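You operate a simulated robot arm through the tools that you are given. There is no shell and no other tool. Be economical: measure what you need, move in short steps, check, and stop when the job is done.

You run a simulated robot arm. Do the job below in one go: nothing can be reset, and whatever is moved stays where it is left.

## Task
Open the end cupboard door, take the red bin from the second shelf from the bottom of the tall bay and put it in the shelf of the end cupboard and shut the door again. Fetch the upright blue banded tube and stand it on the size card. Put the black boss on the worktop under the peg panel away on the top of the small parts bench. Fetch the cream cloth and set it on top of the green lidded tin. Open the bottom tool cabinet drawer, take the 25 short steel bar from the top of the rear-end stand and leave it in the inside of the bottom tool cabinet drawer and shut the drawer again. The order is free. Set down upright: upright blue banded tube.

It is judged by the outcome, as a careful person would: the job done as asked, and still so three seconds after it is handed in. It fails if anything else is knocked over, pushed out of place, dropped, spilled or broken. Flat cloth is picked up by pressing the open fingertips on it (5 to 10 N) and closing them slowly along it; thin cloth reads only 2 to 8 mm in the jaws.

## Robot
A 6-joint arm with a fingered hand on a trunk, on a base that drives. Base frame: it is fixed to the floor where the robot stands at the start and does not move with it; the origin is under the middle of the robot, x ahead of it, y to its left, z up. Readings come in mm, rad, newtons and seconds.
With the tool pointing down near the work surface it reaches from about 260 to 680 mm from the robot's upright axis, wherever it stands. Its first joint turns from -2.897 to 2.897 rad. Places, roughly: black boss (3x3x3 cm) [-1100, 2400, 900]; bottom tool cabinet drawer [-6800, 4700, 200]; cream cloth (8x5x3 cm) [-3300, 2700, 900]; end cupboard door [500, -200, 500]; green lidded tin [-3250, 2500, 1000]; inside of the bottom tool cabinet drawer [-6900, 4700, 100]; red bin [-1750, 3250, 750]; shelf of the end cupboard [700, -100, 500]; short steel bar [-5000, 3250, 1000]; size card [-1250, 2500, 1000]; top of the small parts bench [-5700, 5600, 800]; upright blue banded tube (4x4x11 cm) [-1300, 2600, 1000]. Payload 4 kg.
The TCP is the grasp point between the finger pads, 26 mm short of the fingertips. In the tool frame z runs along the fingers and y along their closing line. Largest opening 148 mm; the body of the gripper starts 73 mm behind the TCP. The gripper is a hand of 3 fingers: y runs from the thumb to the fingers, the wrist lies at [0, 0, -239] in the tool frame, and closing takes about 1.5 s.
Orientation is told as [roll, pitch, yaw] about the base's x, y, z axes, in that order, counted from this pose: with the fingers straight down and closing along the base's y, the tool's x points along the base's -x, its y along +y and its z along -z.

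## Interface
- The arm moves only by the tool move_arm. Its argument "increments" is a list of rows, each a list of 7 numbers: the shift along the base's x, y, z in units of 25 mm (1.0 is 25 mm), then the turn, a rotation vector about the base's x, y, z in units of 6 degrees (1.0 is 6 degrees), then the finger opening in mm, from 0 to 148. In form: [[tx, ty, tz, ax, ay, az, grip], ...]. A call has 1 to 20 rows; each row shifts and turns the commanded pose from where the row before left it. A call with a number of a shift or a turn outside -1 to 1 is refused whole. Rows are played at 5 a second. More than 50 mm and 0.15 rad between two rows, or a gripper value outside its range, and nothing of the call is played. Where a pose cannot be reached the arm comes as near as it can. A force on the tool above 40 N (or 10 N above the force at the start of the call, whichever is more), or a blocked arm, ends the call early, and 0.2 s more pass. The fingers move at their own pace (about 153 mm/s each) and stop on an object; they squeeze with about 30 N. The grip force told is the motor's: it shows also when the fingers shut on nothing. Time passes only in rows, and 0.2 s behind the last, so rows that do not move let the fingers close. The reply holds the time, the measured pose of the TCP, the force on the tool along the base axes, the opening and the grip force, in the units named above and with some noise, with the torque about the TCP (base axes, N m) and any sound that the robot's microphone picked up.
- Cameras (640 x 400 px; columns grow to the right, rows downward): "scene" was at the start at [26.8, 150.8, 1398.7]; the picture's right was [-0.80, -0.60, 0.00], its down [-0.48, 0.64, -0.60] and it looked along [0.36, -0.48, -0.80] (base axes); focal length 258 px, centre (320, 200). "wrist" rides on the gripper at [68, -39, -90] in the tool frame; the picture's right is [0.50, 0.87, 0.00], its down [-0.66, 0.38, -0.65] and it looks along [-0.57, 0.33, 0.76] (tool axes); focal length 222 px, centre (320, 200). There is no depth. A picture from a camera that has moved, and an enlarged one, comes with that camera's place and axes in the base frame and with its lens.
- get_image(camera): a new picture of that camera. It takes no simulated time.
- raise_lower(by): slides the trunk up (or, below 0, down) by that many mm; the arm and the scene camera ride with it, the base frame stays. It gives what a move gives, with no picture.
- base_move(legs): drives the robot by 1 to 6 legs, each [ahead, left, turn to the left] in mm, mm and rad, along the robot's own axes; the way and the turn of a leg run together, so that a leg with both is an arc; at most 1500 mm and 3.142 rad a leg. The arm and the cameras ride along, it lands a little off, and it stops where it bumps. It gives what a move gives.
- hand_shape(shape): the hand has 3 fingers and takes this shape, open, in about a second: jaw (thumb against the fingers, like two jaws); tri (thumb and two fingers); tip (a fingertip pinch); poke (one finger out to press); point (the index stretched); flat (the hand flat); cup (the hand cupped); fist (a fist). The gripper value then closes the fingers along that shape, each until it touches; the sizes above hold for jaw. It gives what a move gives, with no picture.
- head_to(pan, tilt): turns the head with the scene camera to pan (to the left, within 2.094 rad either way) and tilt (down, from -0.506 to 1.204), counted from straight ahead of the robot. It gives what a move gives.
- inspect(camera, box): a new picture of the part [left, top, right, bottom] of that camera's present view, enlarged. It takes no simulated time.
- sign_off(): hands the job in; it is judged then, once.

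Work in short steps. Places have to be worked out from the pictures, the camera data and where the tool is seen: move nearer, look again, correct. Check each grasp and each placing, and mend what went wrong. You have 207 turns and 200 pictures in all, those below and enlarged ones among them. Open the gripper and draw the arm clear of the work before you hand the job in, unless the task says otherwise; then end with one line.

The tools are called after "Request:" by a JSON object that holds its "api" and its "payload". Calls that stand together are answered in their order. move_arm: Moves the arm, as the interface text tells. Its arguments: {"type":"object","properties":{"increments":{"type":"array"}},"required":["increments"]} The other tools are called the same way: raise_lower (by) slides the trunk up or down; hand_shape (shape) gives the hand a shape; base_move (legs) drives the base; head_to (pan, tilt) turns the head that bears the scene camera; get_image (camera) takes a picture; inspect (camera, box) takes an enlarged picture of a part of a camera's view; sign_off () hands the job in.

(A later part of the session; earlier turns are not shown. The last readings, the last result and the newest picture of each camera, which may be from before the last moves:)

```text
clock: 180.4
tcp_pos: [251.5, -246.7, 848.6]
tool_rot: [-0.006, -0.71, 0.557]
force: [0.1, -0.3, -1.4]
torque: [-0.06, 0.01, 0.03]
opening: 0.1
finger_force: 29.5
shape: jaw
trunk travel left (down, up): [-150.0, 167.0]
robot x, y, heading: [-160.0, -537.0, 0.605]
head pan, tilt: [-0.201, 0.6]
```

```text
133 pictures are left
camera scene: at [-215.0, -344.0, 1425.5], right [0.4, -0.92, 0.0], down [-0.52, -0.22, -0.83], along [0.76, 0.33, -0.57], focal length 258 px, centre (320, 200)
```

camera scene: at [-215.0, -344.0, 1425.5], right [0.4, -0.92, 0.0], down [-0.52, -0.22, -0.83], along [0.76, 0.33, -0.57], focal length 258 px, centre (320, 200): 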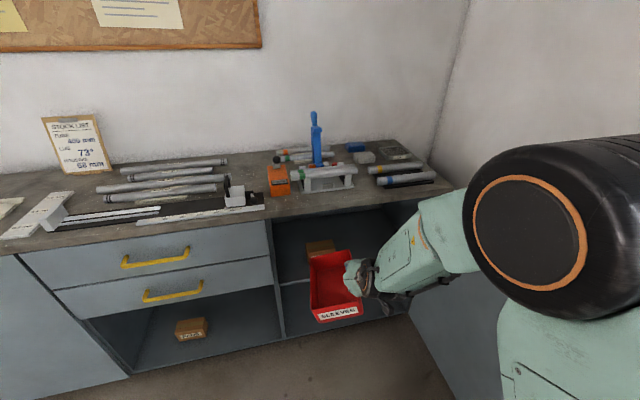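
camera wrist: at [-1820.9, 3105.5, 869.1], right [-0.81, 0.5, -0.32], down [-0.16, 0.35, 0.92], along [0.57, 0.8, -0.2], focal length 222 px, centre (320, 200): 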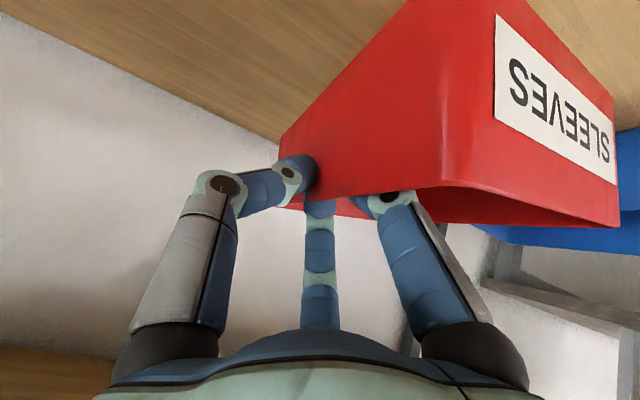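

In front of the cupboard. I lower the trunk, then bring the hand lower and to the right, watching reach.

Request:
{"api": "raise_lower", "payload": {"by": -150}}

Request:
{"api": "move_arm", "payload": {"increments": [[0.47, -0.64, -0.5, 0, 0, 0, 0], [0.47, -0.64, -0.5, 0, 0, 0, 0], [0.47, -0.64, -0.5, 0, 0, 0, 0], [0.47, -0.64, -0.5, 0, 0, 0, 0], [0.47, -0.64, -0.5, 0, 0, 0, 0], [0.47, -0.64, -0.5, 0, 0, 0, 0], [0.47, -0.64, -0.5, 0, 0, 0, 0], [0.47, -0.64, -0.5, 0, 0, 0, 0], [0, 0, 0, 0, 0, 0, 0]]}}

Request:
{"api": "get_image", "payload": {"camera": "scene"}}

```text
clock: 182.1
tcp_pos: [251.5, -246.8, 698.8]
tool_rot: [-0.009, -0.708, 0.559]
force: [-0.3, -0.1, -1.2]
torque: [-0.08, -0.02, 0.02]
opening: 0.4
finger_force: 30.2
shape: jaw
trunk travel left (down, up): [0.0, 317.0]
robot x, y, heading: [-164.7, -544.4, 0.607]
head pan, tilt: [-0.201, 0.6]
```

```text
clock: 184.1
tcp_pos: [288.0, -230.7, 648.4]
tool_rot: [-0.032, -0.701, 0.558]
force: [0.0, -0.3, -0.9]
torque: [-0.1, -0.04, 0.01]
opening: 0.2
finger_force: 30.1
shape: jaw
out of reach, approached as far as the arm can: row 1, 2, 3, 4, 5, 6, 7, 8
trunk travel left (down, up): [0.0, 317.0]
robot x, y, heading: [-160.7, -543.5, 0.608]
head pan, tilt: [-0.201, 0.6]
```

```text
132 pictures are left
camera scene: at [-180.1, -319.7, 1273.9], right [0.4, -0.92, 0.0], down [-0.52, -0.22, -0.83], along [0.76, 0.33, -0.56], focal length 258 px, centre (320, 200)
```

scene: 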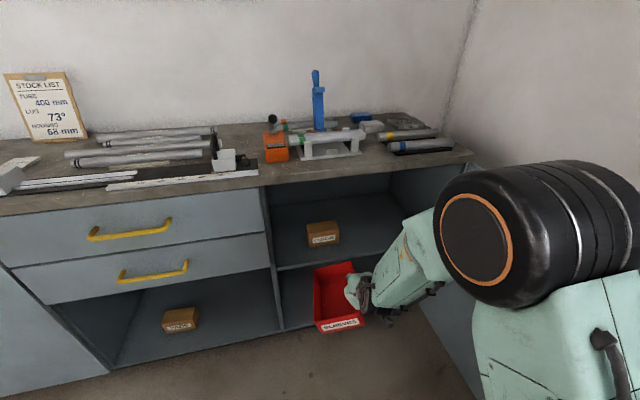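

Too close to get low; I back the base 230 mm, shift right 170, then extend the arm forward while lowering.

Request:
{"api": "base_move", "payload": {"legs": [[-230, 0, 0.027], [0, -190, 0]]}}

Request:
{"api": "move_arm", "payload": {"increments": [[0.97, 0.06, -0.1, 0, 0, 0, 0], [0.97, 0.06, -0.1, 0, 0, 0, 0], [0.97, 0.06, -0.4, 0, 0, 0, 0], [0.97, 0.06, -0.6, 0, 0, 0, 0], [0.97, 0.06, -0.6, 0, 0, 0, 0], [0.97, 0.06, -0.6, 0, 0, 0, 0], [0.97, 0.06, -0.6, 0, 0, 0, 0], [0.97, 0.06, -0.6, 0, 0, 0, 0], [0, 0, 0, 0, 0, 0, 0]]}}

Request:
{"api": "get_image", "payload": {"camera": "scene"}}

```text
clock: 187.8
tcp_pos: [206.1, -509.0, 649.9]
tool_rot: [-0.033, -0.702, 0.583]
force: [-0.2, 0.0, -1.0]
torque: [-0.06, -0.03, 0.01]
opening: 0.3
finger_force: 30.1
shape: jaw
trunk travel left (down, up): [0.0, 317.0]
robot x, y, heading: [-237.4, -833.5, 0.638]
head pan, tilt: [-0.201, 0.6]
```

```text
clock: 189.8
tcp_pos: [389.2, -451.4, 569.2]
tool_rot: [-0.041, -0.696, 0.587]
force: [0.0, 0.7, -1.5]
torque: [-0.1, 0.0, -0.01]
opening: 0.5
finger_force: 29.8
shape: jaw
out of reach, approached as far as the arm can: row 2, 3, 4, 5, 6, 7, 8
trunk travel left (down, up): [0.0, 317.0]
robot x, y, heading: [-236.1, -830.6, 0.631]
head pan, tilt: [-0.201, 0.6]
```

```text
131 pictures are left
camera scene: at [-258.8, -610.2, 1273.9], right [0.42, -0.91, 0.0], down [-0.51, -0.24, -0.82], along [0.75, 0.35, -0.57], focal length 258 px, centre (320, 200)
```

scene: 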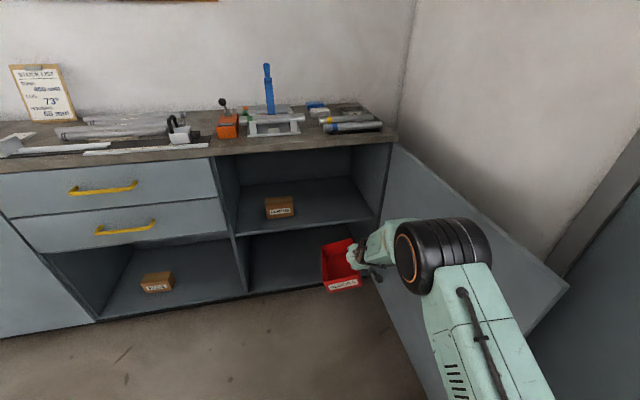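

The shelf top is at about z 500 and the bin's bottom at 518 or lower on the drooped side. I raise the hand 40 mm and shift it right relative to the body, then drive ahead partway.

Request:
{"api": "move_arm", "payload": {"increments": [[0.59, -0.8, 0.6, 0, 0, 0, 0], [0.59, -0.8, 0.6, 0, 0, 0, 0], [0.59, -0.8, 0.6, 0, 0, 0, 0], [0, 0, 0, 0, 0, 0, 0]]}}

Request:
{"api": "base_move", "payload": {"legs": [[0, 60, 0], [190, 0, 0]]}}

Request:
{"api": "get_image", "payload": {"camera": "scene"}}

Request:
{"api": "get_image", "payload": {"camera": "wrist"}}

```text
clock: 190.8
tcp_pos: [433.6, -514.4, 614.6]
tool_rot: [-0.032, -0.7, 0.584]
force: [0.1, -0.2, -0.9]
torque: [-0.11, 0.03, -0.01]
opening: 0.4
finger_force: 29.9
shape: jaw
out of reach, approached as far as the arm can: row 1
trunk travel left (down, up): [0.0, 317.0]
robot x, y, heading: [-237.5, -829.3, 0.63]
head pan, tilt: [-0.201, 0.6]
```

```text
clock: 193.1
tcp_pos: [550.3, -349.2, 613.8]
tool_rot: [-0.031, -0.702, 0.59]
force: [-0.4, -0.5, -2.1]
torque: [-0.11, -0.03, -0.01]
opening: 0.3
finger_force: 29.6
shape: jaw
trunk travel left (down, up): [0.0, 317.0]
robot x, y, heading: [-117.9, -667.0, 0.64]
head pan, tilt: [-0.201, 0.6]
```

```text
130 pictures are left
camera scene: at [-141.7, -447.9, 1273.9], right [0.42, -0.91, 0.0], down [-0.51, -0.24, -0.82], along [0.75, 0.35, -0.57], focal length 258 px, centre (320, 200)
```

scene: 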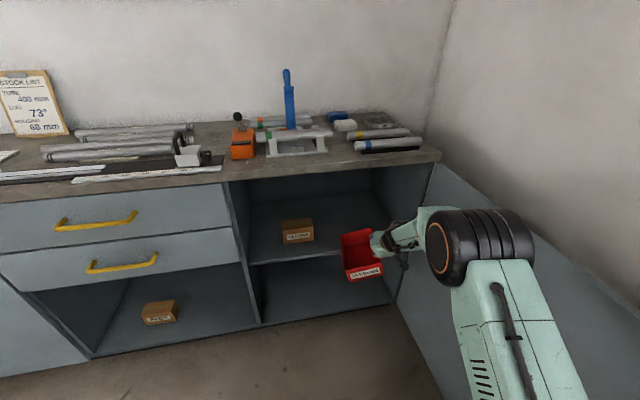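

```text
129 pictures are left
camera wrist: at [477.3, -441.4, 640.0], right [-0.78, 0.52, -0.34], down [-0.15, 0.38, 0.91], along [0.6, 0.77, -0.22], focal length 222 px, centre (320, 200)
```

wrist: 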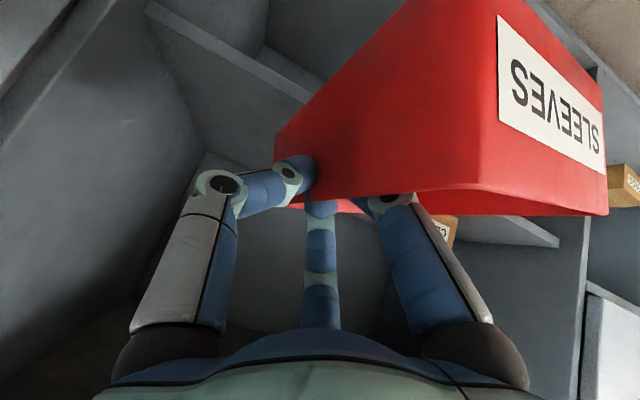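

Bin is lined up with the shelf opening, right of the carton. I lower 20 mm and drive 150 mm further in.

Request:
{"api": "move_arm", "payload": {"increments": [[0, 0, -0.5, 0, 0, 0, 0], [0, 0, -0.4, 0, 0, 0, 0], [0, 0, 0, 0, 0, 0, 0]]}}

Request:
{"api": "base_move", "payload": {"legs": [[150, 0, 0]]}}

Request:
{"api": "get_image", "payload": {"camera": "scene"}}

Request:
{"api": "get_image", "payload": {"camera": "wrist"}}

```text
clock: 193.9
tcp_pos: [550.6, -349.7, 591.2]
tool_rot: [-0.031, -0.703, 0.588]
force: [-0.2, 0.3, -1.1]
torque: [-0.11, -0.04, 0.02]
opening: 0.3
finger_force: 30.1
shape: jaw
trunk travel left (down, up): [0.0, 317.0]
robot x, y, heading: [-118.5, -672.0, 0.636]
head pan, tilt: [-0.201, 0.6]
```

```text
clock: 195.3
tcp_pos: [673.4, -265.6, 591.2]
tool_rot: [-0.029, -0.702, 0.581]
force: [-0.3, 0.1, 1.0]
torque: [0.07, 0.02, -0.02]
opening: 0.0
finger_force: 30.3
shape: jaw
trunk travel left (down, up): [0.0, 317.0]
robot x, y, heading: [5.2, -579.6, 0.628]
head pan, tilt: [-0.201, 0.6]
```

```text
128 pictures are left
camera scene: at [-18.9, -358.5, 1273.9], right [0.42, -0.91, 0.0], down [-0.51, -0.24, -0.82], along [0.75, 0.34, -0.57], focal length 258 px, centre (320, 200)
```

scene: 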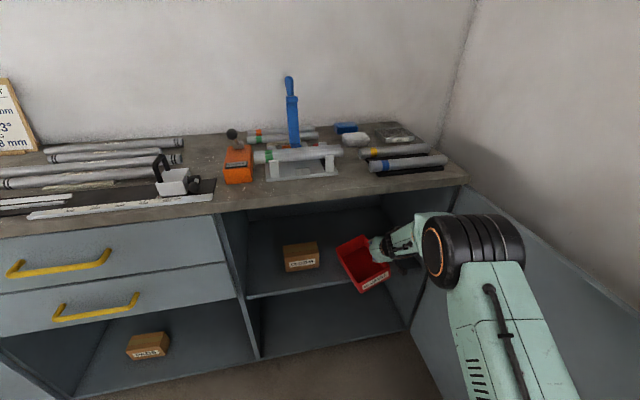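

```text
127 pictures are left
camera wrist: at [600.0, -355.7, 616.9], right [-0.78, 0.52, -0.34], down [-0.15, 0.38, 0.91], along [0.61, 0.76, -0.22], focal length 222 px, centre (320, 200)
```

wrist: 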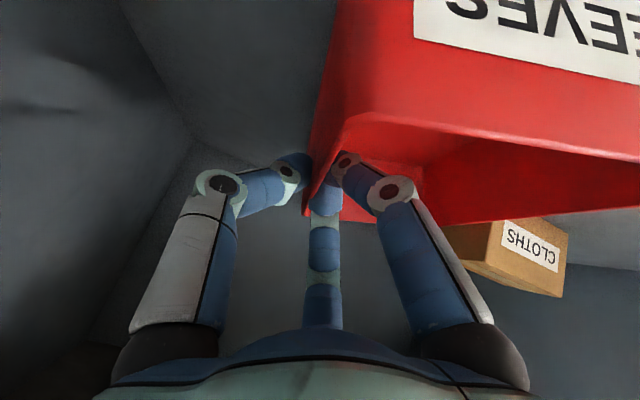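

The drooped corner touched the shelf edge and the bin yawed a little in the grip. I lift 35 mm and look.

Request:
{"api": "move_arm", "payload": {"increments": [[0, 0, 0.7, 0, 0, 0, 0], [0, 0, 0.7, 0, 0, 0, 0], [0, 0, 0, 0, 0, 0, 0]]}}

Request:
{"api": "get_image", "payload": {"camera": "wrist"}}

Request:
{"api": "inspect", "payload": {"camera": "scene", "box": [220, 180, 460, 330]}}

```text
clock: 196.1
tcp_pos: [671.3, -264.4, 626.7]
tool_rot: [-0.031, -0.703, 0.579]
force: [0.7, 0.6, -0.6]
torque: [-0.05, -0.04, 0.01]
opening: 0.0
finger_force: 30.0
shape: jaw
trunk travel left (down, up): [0.0, 317.0]
robot x, y, heading: [4.4, -581.4, 0.638]
head pan, tilt: [-0.201, 0.6]
```

```text
126 pictures are left
camera wrist: at [599.1, -355.3, 653.1], right [-0.78, 0.52, -0.34], down [-0.15, 0.38, 0.91], along [0.61, 0.76, -0.22], focal length 222 px, centre (320, 200)
```

wrist: 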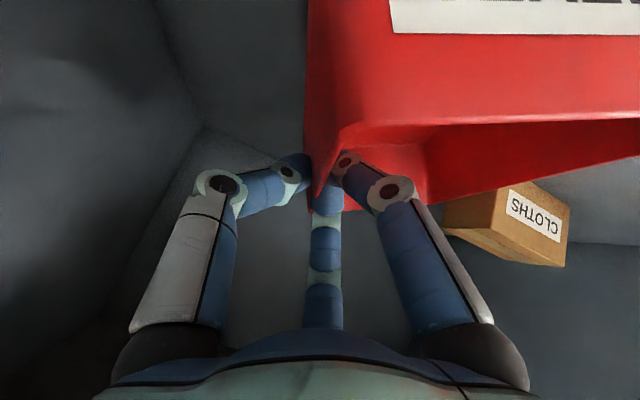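

```text
2.67 times, centred on (340, 255) of scene
camera zoom: at [-18.9, -358.5, 1273.9], right [0.42, -0.91, 0.0], down [-0.51, -0.24, -0.82], along [0.75, 0.34, -0.57], focal length 688 px, centre (267, 53)
```

zoom: 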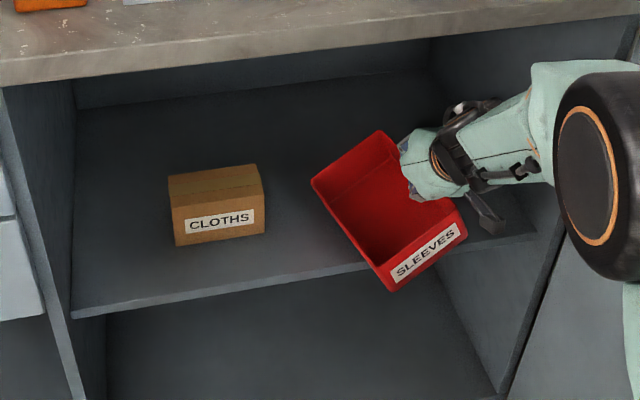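

The bin has rolled in the grip (far side lower). I raise 18 mm more, drive in 85 mm, then will lower so the shelf levels it.

Request:
{"api": "move_arm", "payload": {"increments": [[0, 0, 0.72, 0, 0, 0, 0], [0, 0, 0, 0, 0, 0, 0]]}}

Request:
{"api": "base_move", "payload": {"legs": [[85, 0, 0]]}}

Request:
{"api": "inspect", "payload": {"camera": "scene", "box": [220, 180, 460, 330]}}

Request:
{"api": "get_image", "payload": {"camera": "wrist"}}

```text
clock: 196.7
tcp_pos: [672.0, -267.7, 644.6]
tool_rot: [-0.03, -0.702, 0.58]
force: [-0.6, 0.4, -1.5]
torque: [-0.05, -0.06, 0.01]
opening: 0.0
finger_force: 30.0
shape: jaw
trunk travel left (down, up): [0.0, 317.0]
robot x, y, heading: [2.0, -577.5, 0.634]
head pan, tilt: [-0.201, 0.6]
```

```text
clock: 197.8
tcp_pos: [741.7, -216.1, 644.3]
tool_rot: [-0.031, -0.702, 0.582]
force: [0.8, -0.5, -2.3]
torque: [-0.04, -0.01, -0.01]
opening: 0.0
finger_force: 29.5
shape: jaw
trunk travel left (down, up): [0.0, 317.0]
robot x, y, heading: [71.4, -530.1, 0.63]
head pan, tilt: [-0.201, 0.6]
```

```text
2.67 times, centred on (340, 255) of scene
camera zoom: at [50.4, -308.0, 1273.9], right [0.42, -0.91, 0.0], down [-0.51, -0.24, -0.82], along [0.75, 0.34, -0.57], focal length 688 px, centre (267, 53)
```

zoom: 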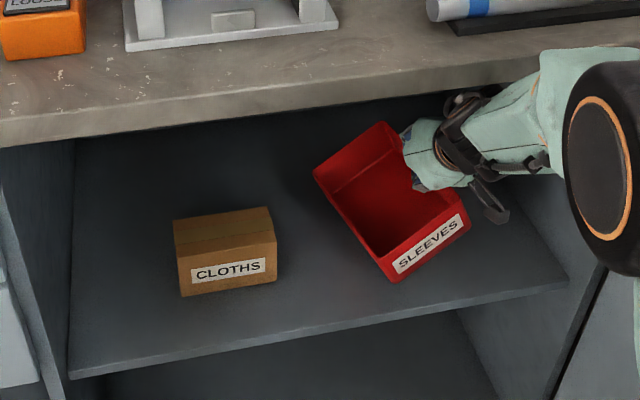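

```text
123 pictures are left
camera wrist: at [668.5, -306.9, 670.5], right [-0.78, 0.52, -0.34], down [-0.15, 0.38, 0.91], along [0.61, 0.76, -0.22], focal length 222 px, centre (320, 200)
```

wrist: 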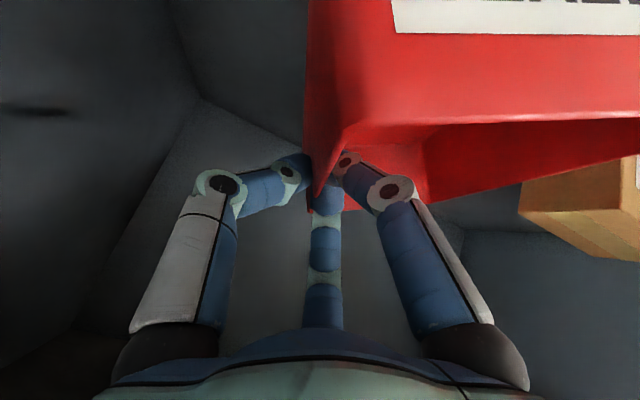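

Inside now. I lower 75 mm gently so the shelf levels the bin.

Request:
{"api": "move_arm", "payload": {"increments": [[0, 0, -0.5, 0, 0, 0, 0], [0, 0, -0.5, 0, 0, 0, 0], [0, 0, -0.5, 0, 0, 0, 0], [0, 0, -0.5, 0, 0, 0, 0], [0, 0, -0.5, 0, 0, 0, 0], [0, 0, -0.5, 0, 0, 0, 0], [0, 0, 0, 0, 0, 0, 0]]}}

Request:
{"api": "inspect", "payload": {"camera": "scene", "box": [220, 180, 460, 330]}}

Request:
{"api": "get_image", "payload": {"camera": "wrist"}}

```text
clock: 199.4
tcp_pos: [740.5, -215.9, 569.6]
tool_rot: [-0.032, -0.703, 0.582]
force: [0.3, -1.0, 2.4]
torque: [0.22, 0.16, -0.01]
opening: 0.2
finger_force: 30.2
shape: jaw
trunk travel left (down, up): [0.0, 317.0]
robot x, y, heading: [73.7, -526.0, 0.634]
head pan, tilt: [-0.201, 0.6]
```

```text
2.67 times, centred on (340, 255) of scene
camera zoom: at [49.9, -308.4, 1273.9], right [0.42, -0.91, 0.0], down [-0.51, -0.24, -0.83], along [0.75, 0.34, -0.56], focal length 688 px, centre (267, 53)
```

zoom: 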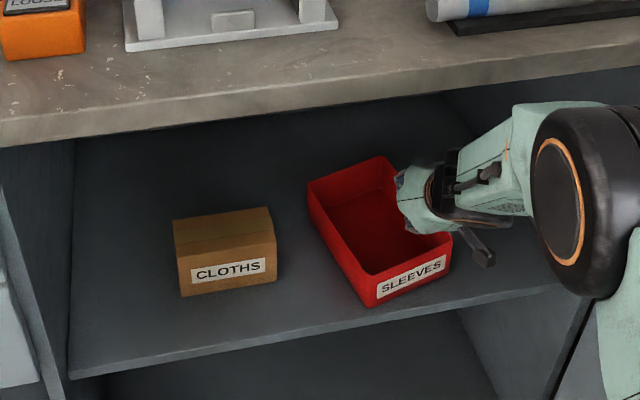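

```text
121 pictures are left
camera wrist: at [667.2, -307.2, 595.1], right [-0.78, 0.52, -0.34], down [-0.15, 0.38, 0.91], along [0.61, 0.76, -0.22], focal length 222 px, centre (320, 200)
```

wrist: 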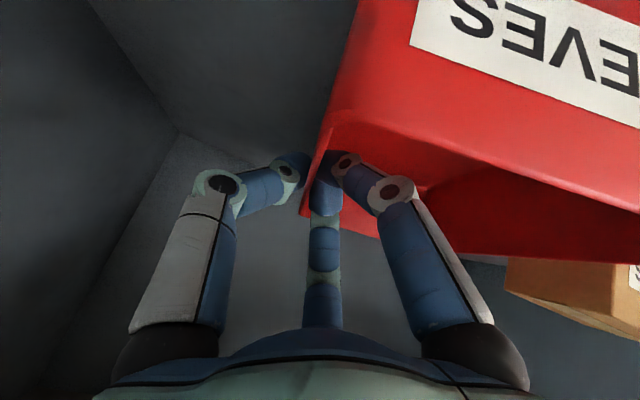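

The bin is levelling. I lower a little more.

Request:
{"api": "move_arm", "payload": {"increments": [[0, 0, -0.2, 0, 0, 0, 0], [0, 0, -0.2, 0, 0, 0, 0], [0, 0, -0.15, 0, 0, 0, 0], [0, 0, 0, 0, 0, 0, 0]]}}

Request:
{"api": "inspect", "payload": {"camera": "scene", "box": [220, 180, 460, 330]}}

```text
clock: 200.4
tcp_pos: [740.4, -216.9, 557.4]
tool_rot: [-0.032, -0.705, 0.581]
force: [-2.4, -3.5, 20.0]
torque: [0.15, 0.08, 0.0]
opening: 0.2
finger_force: 30.4
shape: jaw
trunk travel left (down, up): [0.0, 317.0]
robot x, y, heading: [75.3, -527.9, 0.635]
head pan, tilt: [-0.201, 0.6]
```

```text
2.67 times, centred on (340, 255) of scene
camera zoom: at [48.1, -309.3, 1274.1], right [0.42, -0.91, 0.0], down [-0.51, -0.23, -0.83], along [0.75, 0.34, -0.56], focal length 688 px, centre (267, 53)
```

zoom: 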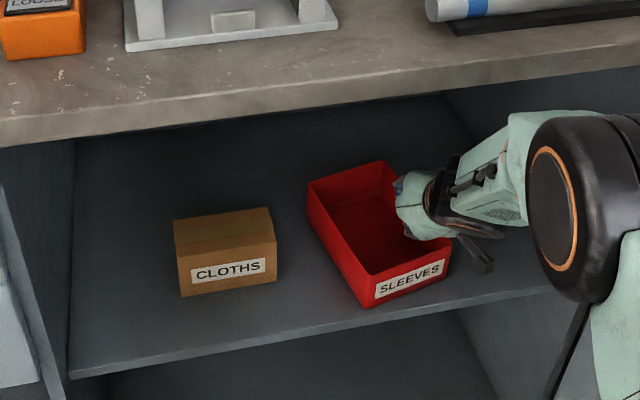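

The bin rests on the shelf (20 N). I open, rise 70 mm and back out.

Request:
{"api": "move_arm", "payload": {"increments": [[0, 0, 0.05, 0, 0, 0, 15], [0, 0, 0, 0, 0, 0, 35], [0, 0, 0, 0, 0, 0, 55], [0, 0, 0, 0, 0, 0, 55], [0, 0, 0.5, 0, 0, 0, 55], [0, 0, 0.7, 0, 0, 0, 55], [0, 0, 0.8, 0, 0, 0, 55], [0, 0, 0.8, 0, 0, 0, 55], [0, 0, 0, 0, 0, 0, 55]]}}

Request:
{"api": "get_image", "payload": {"camera": "wrist"}}

Request:
{"api": "inspect", "payload": {"camera": "scene", "box": [220, 180, 460, 330]}}

```text
clock: 202.4
tcp_pos: [741.3, -217.6, 628.3]
tool_rot: [-0.033, -0.701, 0.583]
force: [-0.1, 0.8, 0.0]
torque: [0.02, -0.01, 0.0]
opening: 54.7
finger_force: 0.0
shape: jaw
trunk travel left (down, up): [0.0, 317.0]
robot x, y, heading: [72.5, -528.4, 0.627]
head pan, tilt: [-0.201, 0.6]
```

```text
119 pictures are left
camera wrist: at [668.4, -308.2, 654.6], right [-0.78, 0.52, -0.34], down [-0.15, 0.38, 0.91], along [0.61, 0.76, -0.22], focal length 222 px, centre (320, 200)
```

wrist: 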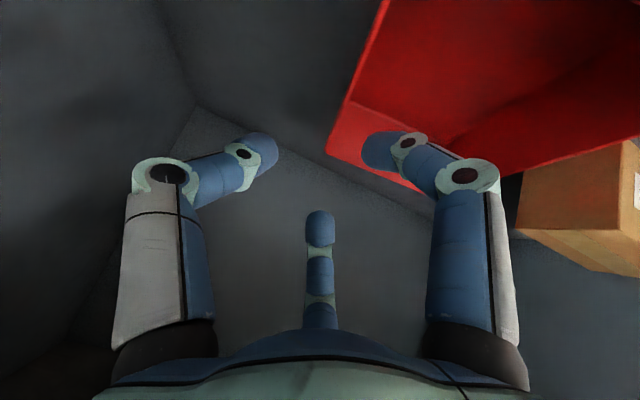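

```text
2.67 times, centred on (340, 255) of scene
camera zoom: at [50.1, -308.2, 1273.9], right [0.42, -0.91, 0.0], down [-0.51, -0.24, -0.83], along [0.75, 0.34, -0.56], focal length 688 px, centre (267, 53)
```

zoom: 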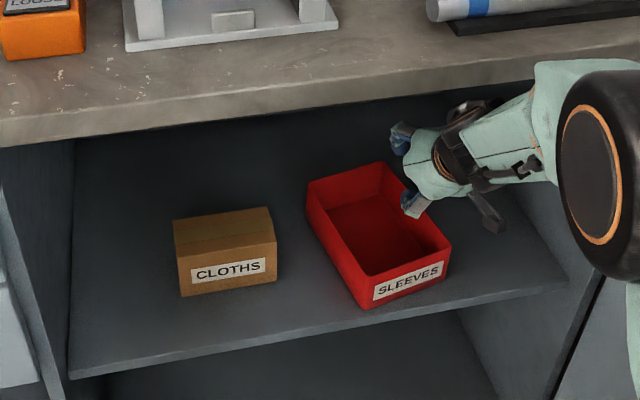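

The bin sits flat on the shelf beside the carton. I back straight out and look at the door for closing.

Request:
{"api": "base_move", "payload": {"legs": [[-500, 0, 0], [-450, -50, 0]]}}

Request:
{"api": "get_image", "payload": {"camera": "scene"}}

Request:
{"api": "get_image", "payload": {"camera": "wrist"}}

```text
clock: 206.1
tcp_pos: [315.0, -535.1, 621.8]
tool_rot: [-0.037, -0.692, 0.581]
force: [0.0, -0.7, 0.0]
torque: [-0.01, 0.02, -0.02]
opening: 54.9
finger_force: 0.0
shape: jaw
trunk travel left (down, up): [0.0, 317.0]
robot x, y, heading: [-355.4, -849.1, 0.632]
head pan, tilt: [-0.201, 0.6]
stopped in leg 2: the robot was blocked; the commanded pose is now the measured one
```

```text
117 pictures are left
camera scene: at [-373.5, -618.3, 1272.4], right [0.41, -0.91, 0.01], down [-0.52, -0.24, -0.82], along [0.75, 0.34, -0.57], focal length 258 px, centre (320, 200)
```

scene: 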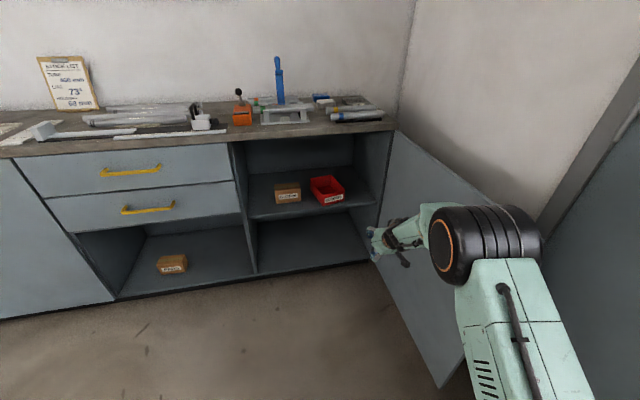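

```text
116 pictures are left
camera wrist: at [241.1, -625.1, 648.8], right [-0.78, 0.52, -0.34], down [-0.14, 0.39, 0.91], along [0.61, 0.76, -0.23], focal length 222 px, centre (320, 200)
```

wrist: 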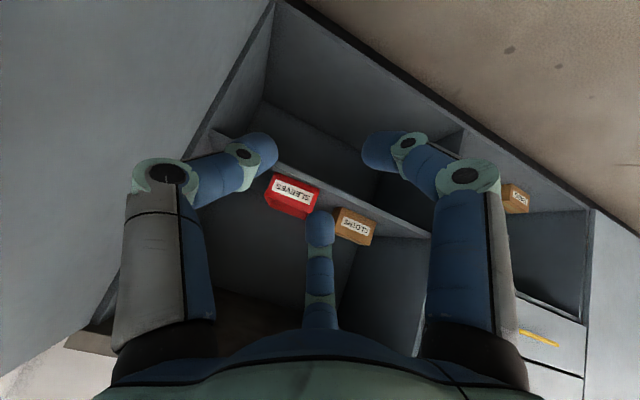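

Backing was blocked by a wall-table leg behind me; the bin is fine. To close the door I'll pinch its top edge from above near the free end: I move off the leg, raise the trunk and bring the hand upright.

Request:
{"api": "base_move", "payload": {"legs": [[110, 50, 0]]}}

Request:
{"api": "raise_lower", "payload": {"by": 150}}

Request:
{"api": "move_arm", "payload": {"increments": [[-0.8, -0.59, 0.5, -0.28, 0.38, 0, 90], [-0.8, -0.59, 0.5, -0.28, 0.38, 0, 90], [-0.8, -0.59, 0.5, -0.28, 0.38, 0, 90], [-0.8, -0.59, 0.5, -0.28, 0.38, 0, 90], [-0.8, -0.59, 0.5, -0.28, 0.38, 0, 90], [-0.8, -0.59, 0.5, -0.28, 0.38, 0, 90], [-0.8, -0.59, 0.5, -0.28, 0.38, 0, 90], [-0.8, -0.59, 0.5, -0.28, 0.38, 0, 90], [-0.8, -0.59, 0.5, -0.28, 0.38, 0, 90], [-0.8, -0.59, 0.5, -0.28, 0.38, 0, 90], [-0.8, -0.59, 0.5, -0.28, 0.38, 0, 90], [-0.8, -0.59, 0.5, -0.28, 0.38, 0, 90], [-0.8, -0.59, 0.5, -0.28, 0.38, 0, 90], [-0.8, -0.59, 0.5, -0.28, 0.38, 0, 90], [0, 0, 0, 0, 0, 0, 90]]}}

Request:
{"api": "head_to", "payload": {"pan": -0.7, "tilt": 0.7}}

Request:
{"api": "get_image", "payload": {"camera": "scene"}}

Request:
{"api": "get_image", "payload": {"camera": "wrist"}}

```text
clock: 207.4
tcp_pos: [365.0, -436.4, 627.7]
tool_rot: [-0.032, -0.702, 0.582]
force: [-0.6, 0.1, 0.1]
torque: [0.01, 0.02, 0.0]
opening: 54.6
finger_force: 0.0
shape: jaw
trunk travel left (down, up): [0.0, 317.0]
robot x, y, heading: [-300.5, -747.2, 0.631]
head pan, tilt: [-0.201, 0.6]
```

```text
clock: 209.1
tcp_pos: [364.8, -437.7, 778.1]
tool_rot: [-0.031, -0.701, 0.579]
force: [0.1, -0.2, -0.3]
torque: [-0.01, 0.04, 0.0]
opening: 54.7
finger_force: 0.0
shape: jaw
trunk travel left (down, up): [-150.0, 167.0]
robot x, y, heading: [-303.2, -749.5, 0.629]
head pan, tilt: [-0.201, 0.6]
```

```text
clock: 212.3
tcp_pos: [72.3, -748.6, 883.0]
tool_rot: [0.003, -0.092, 0.598]
force: [0.6, 0.3, 0.5]
torque: [0.04, -0.01, -0.02]
opening: 89.7
finger_force: 0.0
shape: jaw
out of reach, approached as far as the arm can: row 5, 6, 7, 8, 9, 10, 11, 12, 13, 14
trunk travel left (down, up): [-150.0, 167.0]
robot x, y, heading: [-306.2, -746.3, 0.632]
head pan, tilt: [-0.201, 0.6]
```

```text
clock: 213.2
tcp_pos: [72.1, -749.6, 884.0]
tool_rot: [0.001, -0.094, 0.597]
force: [-0.3, 0.0, 0.5]
torque: [0.03, -0.01, -0.01]
opening: 89.6
finger_force: 0.0
shape: jaw
trunk travel left (down, up): [-150.0, 167.0]
robot x, y, heading: [-303.7, -749.2, 0.63]
head pan, tilt: [-0.7, 0.7]
```

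```text
115 pictures are left
camera scene: at [-356.2, -595.4, 1416.9], right [-0.07, -1.0, 0.0], down [-0.64, 0.04, -0.77], along [0.76, -0.05, -0.64], focal length 258 px, centre (320, 200)
```

scene: 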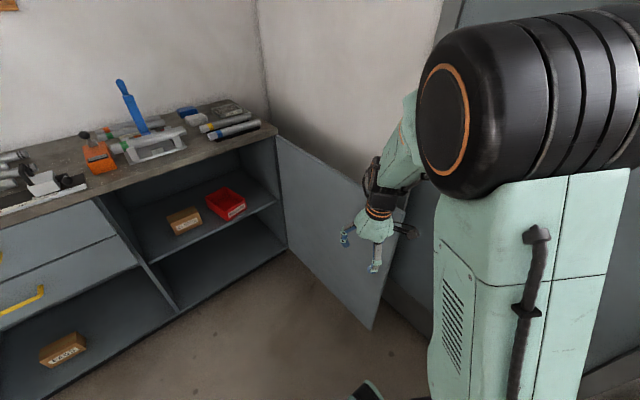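

```text
114 pictures are left
camera wrist: at [30.6, -822.4, 967.2], right [-0.9, 0.44, -0.04], down [0.28, 0.64, 0.71], along [0.34, 0.63, -0.7], focal length 222 px, centre (320, 200)
```

wrist: 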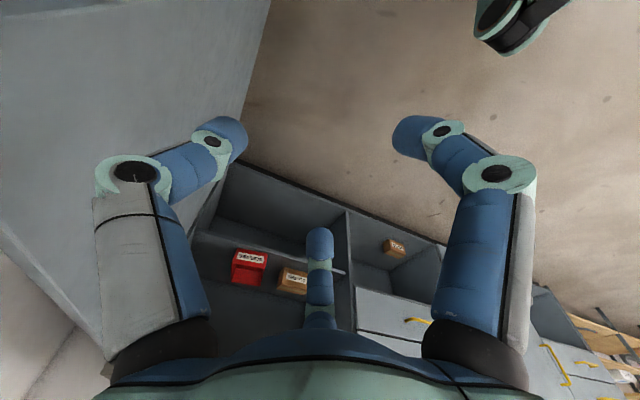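

The door stands at ~89° with its top edge at z≈865 and e≈-850. I raise the hand and move it over the top edge.

Request:
{"api": "move_arm", "payload": {"increments": [[0, 0, 0.9, -0.25, 0.35, 0, 70], [0, 0, 0.9, -0.25, 0.35, 0, 70], [0.9, -0.57, 0, 0, 0, 0, 70], [0.9, -0.57, 0, 0, 0, 0, 70], [0.9, -0.57, 0, 0, 0, 0, 70], [0.9, -0.57, 0, 0, 0, 0, 70], [0.9, -0.57, 0, 0, 0, 0, 70], [0.9, -0.57, 0, 0, 0, 0, 70], [0.9, -0.57, 0, 0, 0, 0, 70], [0, 0, 0, 0, 0, 0, 70]]}}

Request:
{"api": "get_image", "payload": {"camera": "wrist"}}

Request:
{"api": "get_image", "payload": {"camera": "scene"}}

```text
clock: 215.4
tcp_pos: [214.3, -866.7, 902.8]
tool_rot: [0.054, -0.071, 0.595]
force: [-0.2, -0.2, 0.4]
torque: [-0.01, -0.01, 0.02]
opening: 70.1
finger_force: 0.1
shape: jaw
out of reach, approached as far as the arm can: row 1, 2, 9
trunk travel left (down, up): [-150.0, 167.0]
robot x, y, heading: [-302.9, -750.1, 0.629]
head pan, tilt: [-0.7, 0.7]
```

```text
113 pictures are left
camera wrist: at [178.3, -943.8, 986.9], right [-0.9, 0.44, 0.01], down [0.31, 0.62, 0.72], along [0.31, 0.65, -0.7], focal length 222 px, centre (320, 200)
```

wrist: 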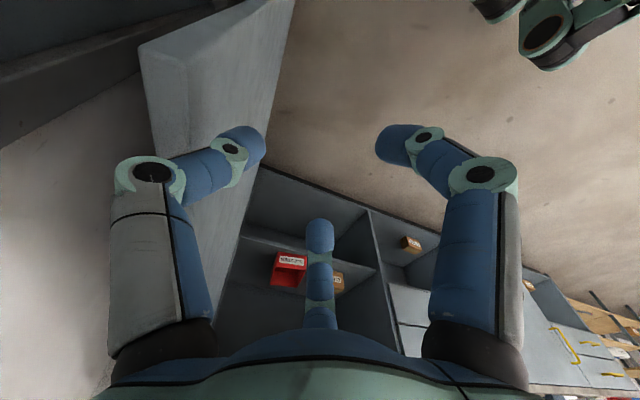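

```text
112 pictures are left
camera scene: at [-356.4, -595.4, 1416.9], right [-0.07, -1.0, 0.0], down [-0.64, 0.04, -0.77], along [0.76, -0.05, -0.64], focal length 258 px, centre (320, 200)
```

scene: 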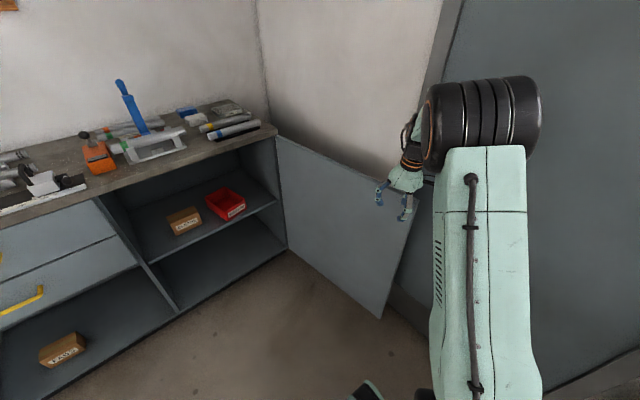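

The door edge is about 90 mm further right than the hand. I raise the trunk a little and sidestep right with the base to straddle it.

Request:
{"api": "raise_lower", "payload": {"by": 40}}

Request:
{"api": "base_move", "payload": {"legs": [[45, -90, 0]]}}

Request:
{"api": "get_image", "payload": {"camera": "wrist"}}

Request:
{"api": "inspect", "payload": {"camera": "scene", "box": [260, 100, 500, 250]}}

```text
clock: 216.3
tcp_pos: [216.4, -865.9, 947.8]
tool_rot: [0.054, -0.085, 0.593]
force: [0.1, 0.4, 0.3]
torque: [0.0, 0.01, 0.03]
opening: 70.1
finger_force: 0.0
shape: jaw
trunk travel left (down, up): [-190.0, 127.0]
robot x, y, heading: [-303.7, -748.0, 0.628]
head pan, tilt: [-0.7, 0.7]
```

```text
clock: 217.8
tcp_pos: [306.9, -913.7, 948.2]
tool_rot: [0.052, -0.086, 0.594]
force: [-0.5, 0.2, 0.2]
torque: [-0.01, 0.01, 0.0]
opening: 70.1
finger_force: 0.1
shape: jaw
trunk travel left (down, up): [-190.0, 127.0]
robot x, y, heading: [-212.6, -795.5, 0.633]
head pan, tilt: [-0.7, 0.7]
```

```text
111 pictures are left
camera wrist: at [268.4, -991.8, 1029.3], right [-0.9, 0.44, 0.0], down [0.3, 0.62, 0.73], along [0.31, 0.65, -0.69], focal length 222 px, centre (320, 200)
```

wrist: 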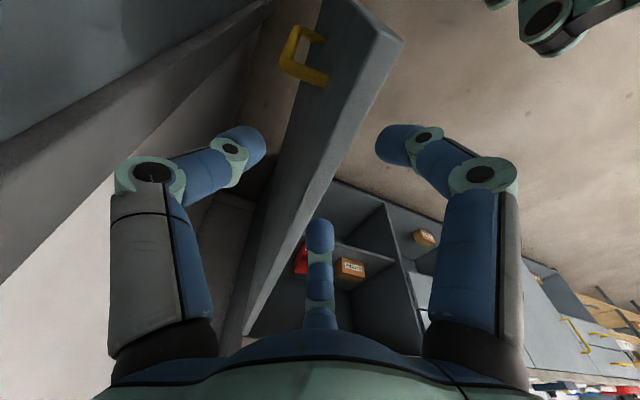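

```text
2.67 times, centred on (380, 175) of scene
camera zoom: at [-269.9, -646.4, 1455.5], right [-0.07, -1.0, 0.0], down [-0.64, 0.05, -0.76], along [0.76, -0.05, -0.64], focal length 688 px, centre (160, 267)
```

zoom: 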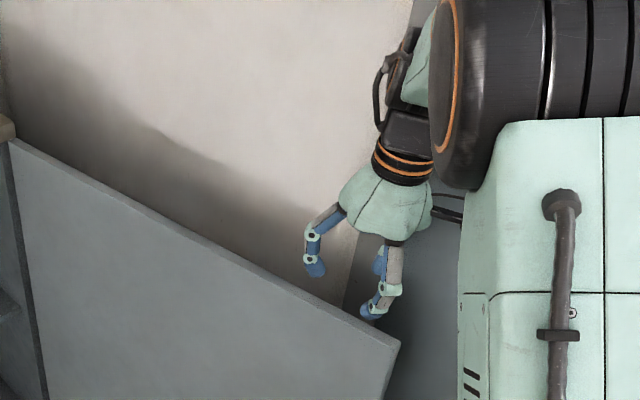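

The door's top edge lies between thumb and fingers. I lower about 95 mm and close on it.

Request:
{"api": "move_arm", "payload": {"increments": [[0, 0, -0.95, 0, 0, 0, 70], [0, 0, -0.95, 0, 0, 0, 70], [0, 0, -0.95, 0, 0, 0, 70], [0, 0, -0.95, 0, 0, 0, 70], [0, 0, 0, 0, 0, 0, 30], [0, 0, 0, 0, 0, 0, 0], [0, 0, 0, 0, 0, 0, 0], [0, 0, 0, 0, 0, 0, 0], [0, 0, 0, 0, 0, 0, 0]]}}

Request:
{"api": "get_image", "payload": {"camera": "wrist"}}

```text
clock: 218.5
tcp_pos: [312.5, -913.5, 903.5]
tool_rot: [0.036, -0.106, 0.595]
force: [1.5, 0.6, 33.2]
torque: [1.35, -0.49, 0.01]
opening: 70.5
finger_force: 0.1
shape: jaw
trunk travel left (down, up): [-190.0, 127.0]
robot x, y, heading: [-213.7, -797.7, 0.627]
head pan, tilt: [-0.7, 0.7]
stopped in row 3: the force on the tool passed its limit at 53 N (the readings are from after the stop); the commanded pose is now the measured one
```

```text
109 pictures are left
camera wrist: at [270.7, -990.9, 985.4], right [-0.9, 0.44, -0.02], down [0.28, 0.62, 0.73], along [0.33, 0.65, -0.68], focal length 222 px, centre (320, 200)
```

wrist: 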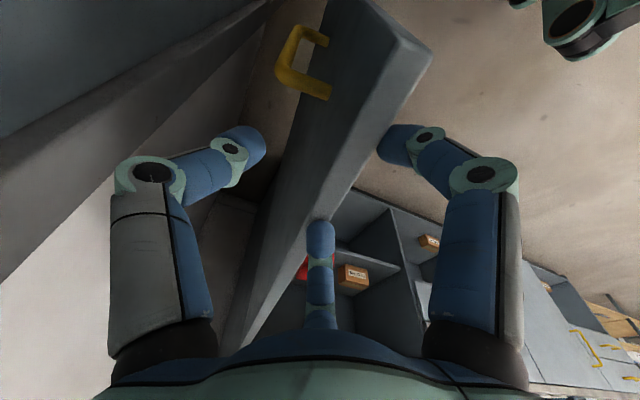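

The forward finger landed on the door's top. I lift, shift 18 mm left and yaw the hand to align with the door, then lower again.

Request:
{"api": "move_arm", "payload": {"increments": [[0, 0, 0.6, 0, 0, 0.6, 80], [-0.43, 0.58, 0, 0, 0, 0.6, 80], [0, 0, -0.6, 0, 0, 0, 80], [0, 0, -0.8, 0, 0, 0, 80], [0, 0, -0.8, 0, 0, 0, 80], [0, 0, 0, 0, 0, 0, 80]]}}

Request:
{"api": "get_image", "payload": {"camera": "wrist"}}

```text
clock: 219.9
tcp_pos: [299.9, -900.5, 860.0]
tool_rot: [0.042, -0.094, 0.719]
force: [-0.1, -0.3, -0.4]
torque: [-0.01, -0.02, 0.0]
opening: 79.8
finger_force: 0.1
shape: jaw
trunk travel left (down, up): [-190.0, 127.0]
robot x, y, heading: [-215.3, -794.5, 0.628]
head pan, tilt: [-0.7, 0.7]
```

```text
108 pictures are left
camera wrist: at [270.3, -981.3, 942.7], right [-0.95, 0.32, -0.01], down [0.21, 0.65, 0.73], along [0.24, 0.69, -0.68], focal length 222 px, centre (320, 200)
```

wrist: 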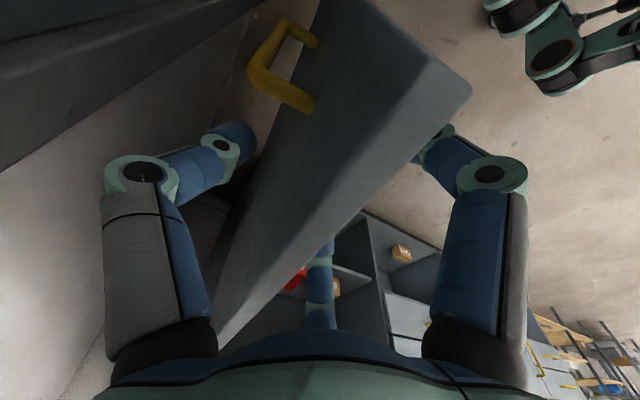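

Straddled at z 860. Close.

Request:
{"api": "move_arm", "payload": {"increments": [[0, 0, -0.3, 0, 0, 0, 50], [0, 0, 0, 0, 0, 0, 20], [0, 0, 0, 0, 0, 0, 0], [0, 0, 0, 0, 0, 0, 0], [0, 0, 0, 0, 0, 0, 0], [0, 0, 0, 0, 0, 0, 0]]}}

Request:
{"api": "get_image", "payload": {"camera": "wrist"}}

```text
clock: 221.3
tcp_pos: [299.0, -899.8, 851.1]
tool_rot: [0.042, -0.095, 0.719]
force: [-0.4, -0.2, -8.5]
torque: [-0.11, -0.07, 0.05]
opening: 17.9
finger_force: 30.1
shape: jaw
trunk travel left (down, up): [-190.0, 127.0]
robot x, y, heading: [-212.0, -798.7, 0.632]
head pan, tilt: [-0.7, 0.7]
```

```text
107 pictures are left
camera wrist: at [270.7, -981.6, 933.6], right [-0.95, 0.32, -0.01], down [0.21, 0.65, 0.73], along [0.24, 0.69, -0.68], focal length 222 px, centre (320, 200)
```

wrist: 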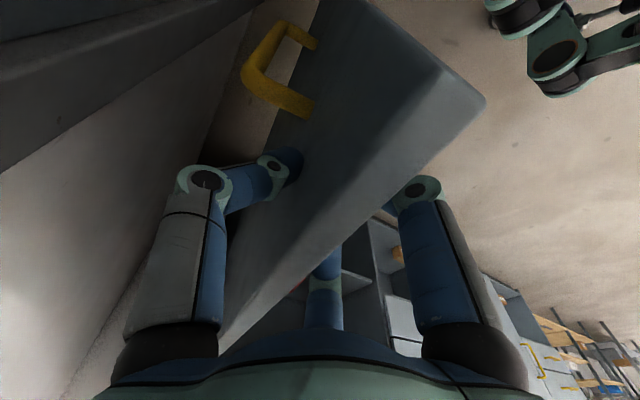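

Door edge gripped (18 mm). I swing it by driving the base on an arc around the hinge, 10° first.

Request:
{"api": "base_move", "payload": {"legs": [[62, 170, -0.1745]]}}

Request:
{"api": "base_move", "payload": {"legs": [[62, 170, -0.1745]]}}

Request:
{"api": "get_image", "payload": {"camera": "scene"}}

```text
clock: 223.2
tcp_pos: [244.2, -827.0, 852.5]
tool_rot: [0.047, -0.091, 0.563]
force: [-7.6, -5.9, 4.2]
torque: [-0.3, 0.08, -0.13]
opening: 17.2
finger_force: 30.3
shape: jaw
trunk travel left (down, up): [-190.0, 127.0]
robot x, y, heading: [-241.9, -645.0, 0.478]
head pan, tilt: [-0.7, 0.7]
stopped in leg 1: the force on the tool passed its limit at 41 N (the readings are from after the stop); the commanded pose is now the measured one
```

```text
clock: 224.7
tcp_pos: [212.2, -775.7, 849.6]
tool_rot: [0.047, -0.085, 0.461]
force: [-9.9, -6.3, 7.6]
torque: [-0.3, 0.13, -0.14]
opening: 17.4
finger_force: 29.8
shape: jaw
trunk travel left (down, up): [-190.0, 127.0]
robot x, y, heading: [-248.9, -542.3, 0.376]
head pan, tilt: [-0.7, 0.7]
stopped in leg 1: the force on the tool passed its limit at 42 N (the readings are from after the stop); the commanded pose is now the measured one
```

```text
106 pictures are left
camera scene: at [-269.9, -382.5, 1455.5], right [-0.32, -0.95, 0.0], down [-0.61, 0.2, -0.77], along [0.73, -0.24, -0.64], focal length 258 px, centre (320, 200)
```

scene: 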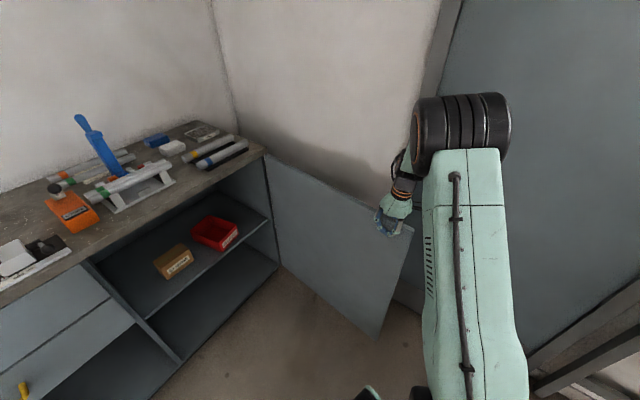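

Swinging well (80° now), with some radial push; I relieve slightly and use a smaller forward component.

Request:
{"api": "base_move", "payload": {"legs": [[-6, 30, -0.03], [40, 140, -0.15]]}}

Request:
{"api": "base_move", "payload": {"legs": [[42, 165, -0.1745]]}}

Request:
{"api": "get_image", "payload": {"camera": "scene"}}

```text
clock: 226.0
tcp_pos: [196.8, -756.8, 850.9]
tool_rot: [0.043, -0.095, 0.435]
force: [9.2, 4.8, -5.8]
torque: [-0.06, -0.24, 0.12]
opening: 16.8
finger_force: 29.8
shape: jaw
trunk travel left (down, up): [-190.0, 127.0]
robot x, y, heading: [-264.7, -511.4, 0.346]
head pan, tilt: [-0.7, 0.7]
stopped in leg 2: the force on the tool passed its limit at 42 N (the readings are from after the stop); the commanded pose is now the measured one
```

```text
clock: 227.3
tcp_pos: [180.6, -722.5, 852.3]
tool_rot: [0.039, -0.098, 0.37]
force: [11.4, 5.4, -10.7]
torque: [-0.03, -0.22, 0.16]
opening: 15.5
finger_force: 30.2
shape: jaw
trunk travel left (down, up): [-190.0, 127.0]
robot x, y, heading: [-266.9, -450.9, 0.285]
head pan, tilt: [-0.7, 0.7]
stopped in leg 1: the force on the tool passed its limit at 42 N (the readings are from after the stop); the commanded pose is now the measured one
```

```text
105 pictures are left
camera scene: at [-270.0, -289.2, 1455.4], right [-0.41, -0.91, 0.0], down [-0.59, 0.26, -0.76], along [0.7, -0.31, -0.64], focal length 258 px, centre (320, 200)
```

scene: 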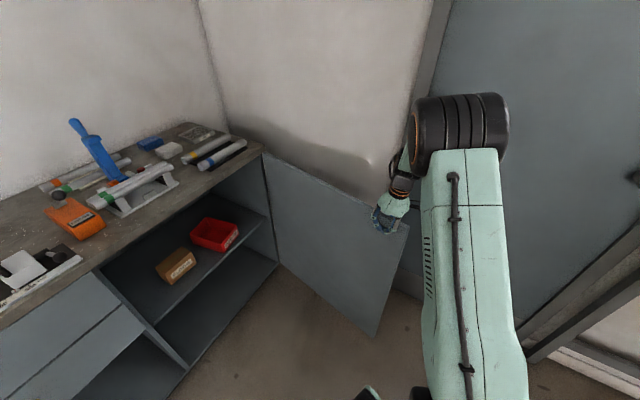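

Gripped arcs are fussy; the door is now at ~75°. I release, lift over to its outer side, and will push it shut from there.

Request:
{"api": "move_arm", "payload": {"increments": [[0, 0, 0, 0, 0, 0, 70], [0, 0, 0, 0, 0, 0, 70], [0, 0, 0, 0, 0, 0, 70], [0, 0, 0.9, 0, 0, 0, 70], [0, 0, 0.9, 0, 0, 0, 70], [0, 0, 0.9, 0, 0, 0, 70], [0.36, -0.93, 0, 0, 0, 0, 10], [0.36, -0.93, 0, 0, 0, 0, 5], [0.36, -0.93, 0, 0, 0, 0, 5], [0.1, -0.25, 0, 0, 0, 0, 5], [0, 0, -0.9, 0, 0, 0, 5], [0, 0, -0.9, 0, 0, 0, 5], [0, 0, -0.9, 0, 0, 0, 5], [0, 0, -0.9, 0, 0, 0, 5], [0, 0, 0, 0, 0, 0, 5]]}}

Request:
{"api": "get_image", "payload": {"camera": "scene"}}

Request:
{"api": "get_image", "payload": {"camera": "wrist"}}

```text
clock: 230.5
tcp_pos: [208.2, -801.3, 831.3]
tool_rot: [0.039, -0.1, 0.37]
force: [1.1, -0.6, 0.3]
torque: [0.03, 0.0, 0.0]
opening: 5.6
finger_force: 0.0
shape: jaw
trunk travel left (down, up): [-190.0, 127.0]
robot x, y, heading: [-268.5, -449.3, 0.279]
head pan, tilt: [-0.7, 0.7]
```

```text
104 pictures are left
camera scene: at [-271.8, -289.6, 1455.5], right [-0.41, -0.91, 0.0], down [-0.59, 0.26, -0.77], along [0.7, -0.31, -0.64], focal length 258 px, centre (320, 200)
```

scene: 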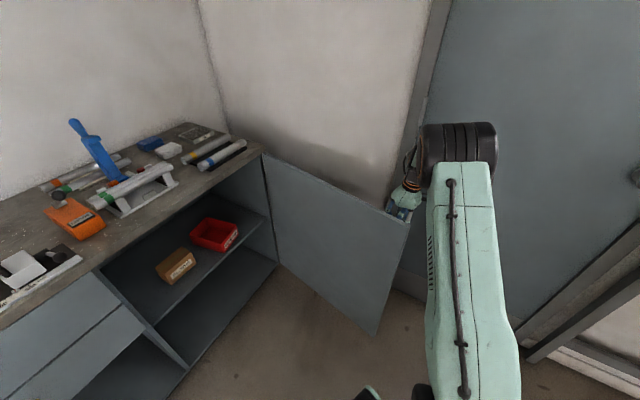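

```text
103 pictures are left
camera wrist: at [151.3, -866.9, 912.5], right [-0.78, 0.63, -0.02], down [0.42, 0.54, 0.73], along [0.47, 0.56, -0.68], focal length 222 px, centre (320, 200)
```

wrist: 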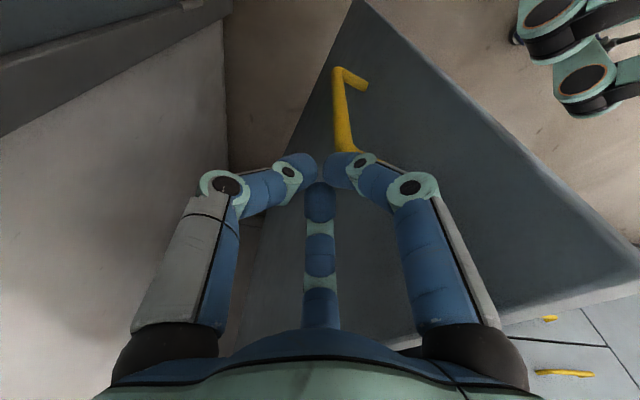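

The hand is outside the door. I push it with base moves along the closing path, in stages.

Request:
{"api": "base_move", "payload": {"legs": [[-13, 247, 0.155]]}}

Request:
{"api": "base_move", "payload": {"legs": [[138, 154, 0.1]]}}

Request:
{"api": "get_image", "payload": {"camera": "scene"}}

```text
clock: 233.2
tcp_pos: [160.5, -504.0, 830.9]
tool_rot: [0.04, -0.1, 0.521]
force: [0.6, -0.2, 0.7]
torque: [-0.01, -0.02, -0.06]
opening: 5.2
finger_force: 0.0
shape: jaw
trunk travel left (down, up): [-190.0, 127.0]
robot x, y, heading: [-366.5, -228.2, 0.435]
head pan, tilt: [-0.7, 0.7]
```

```text
clock: 235.2
tcp_pos: [239.8, -249.1, 830.9]
tool_rot: [0.04, -0.101, 0.624]
force: [-0.3, -0.1, -0.3]
torque: [-0.02, -0.02, -0.01]
opening: 5.1
finger_force: 0.1
shape: jaw
trunk travel left (down, up): [-190.0, 127.0]
robot x, y, heading: [-312.2, -30.2, 0.537]
head pan, tilt: [-0.7, 0.7]
```

```text
102 pictures are left
camera scene: at [-353.9, 124.3, 1455.4], right [-0.17, -0.99, 0.0], down [-0.64, 0.11, -0.76], along [0.75, -0.13, -0.64], focal length 258 px, centre (320, 200)
```

scene: 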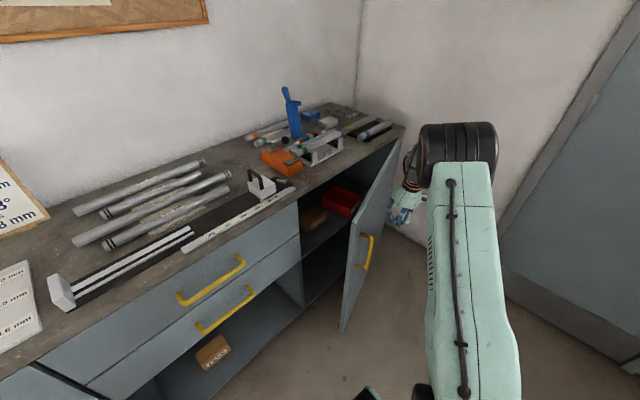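

Door is swinging shut (about 30° now). Last push to close.

Request:
{"api": "base_move", "payload": {"legs": [[178, 46, 0.1]]}}

Request:
{"api": "get_image", "payload": {"camera": "scene"}}

```text
clock: 236.7
tcp_pos: [380.4, -53.6, 830.2]
tool_rot: [0.041, -0.1, 0.729]
force: [-5.5, -5.3, -0.5]
torque: [0.07, -0.14, 0.15]
opening: 4.3
finger_force: 0.1
shape: jaw
trunk travel left (down, up): [-190.0, 127.0]
robot x, y, heading: [-189.0, 104.1, 0.639]
head pan, tilt: [-0.7, 0.7]
```

```text
101 pictures are left
camera scene: at [-247.9, 255.4, 1455.5], right [-0.06, -1.0, 0.0], down [-0.64, 0.04, -0.77], along [0.76, -0.05, -0.64], focal length 258 px, centre (320, 200)
```

scene: 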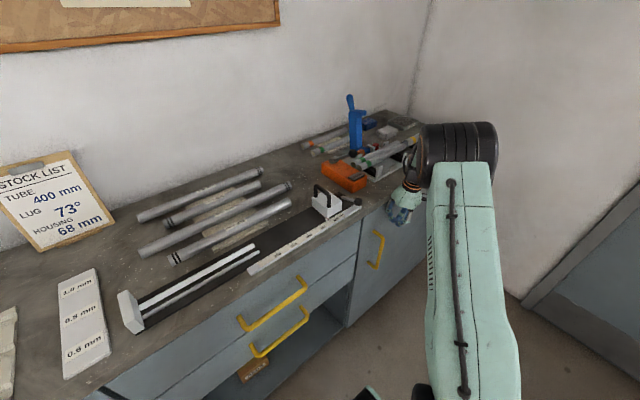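

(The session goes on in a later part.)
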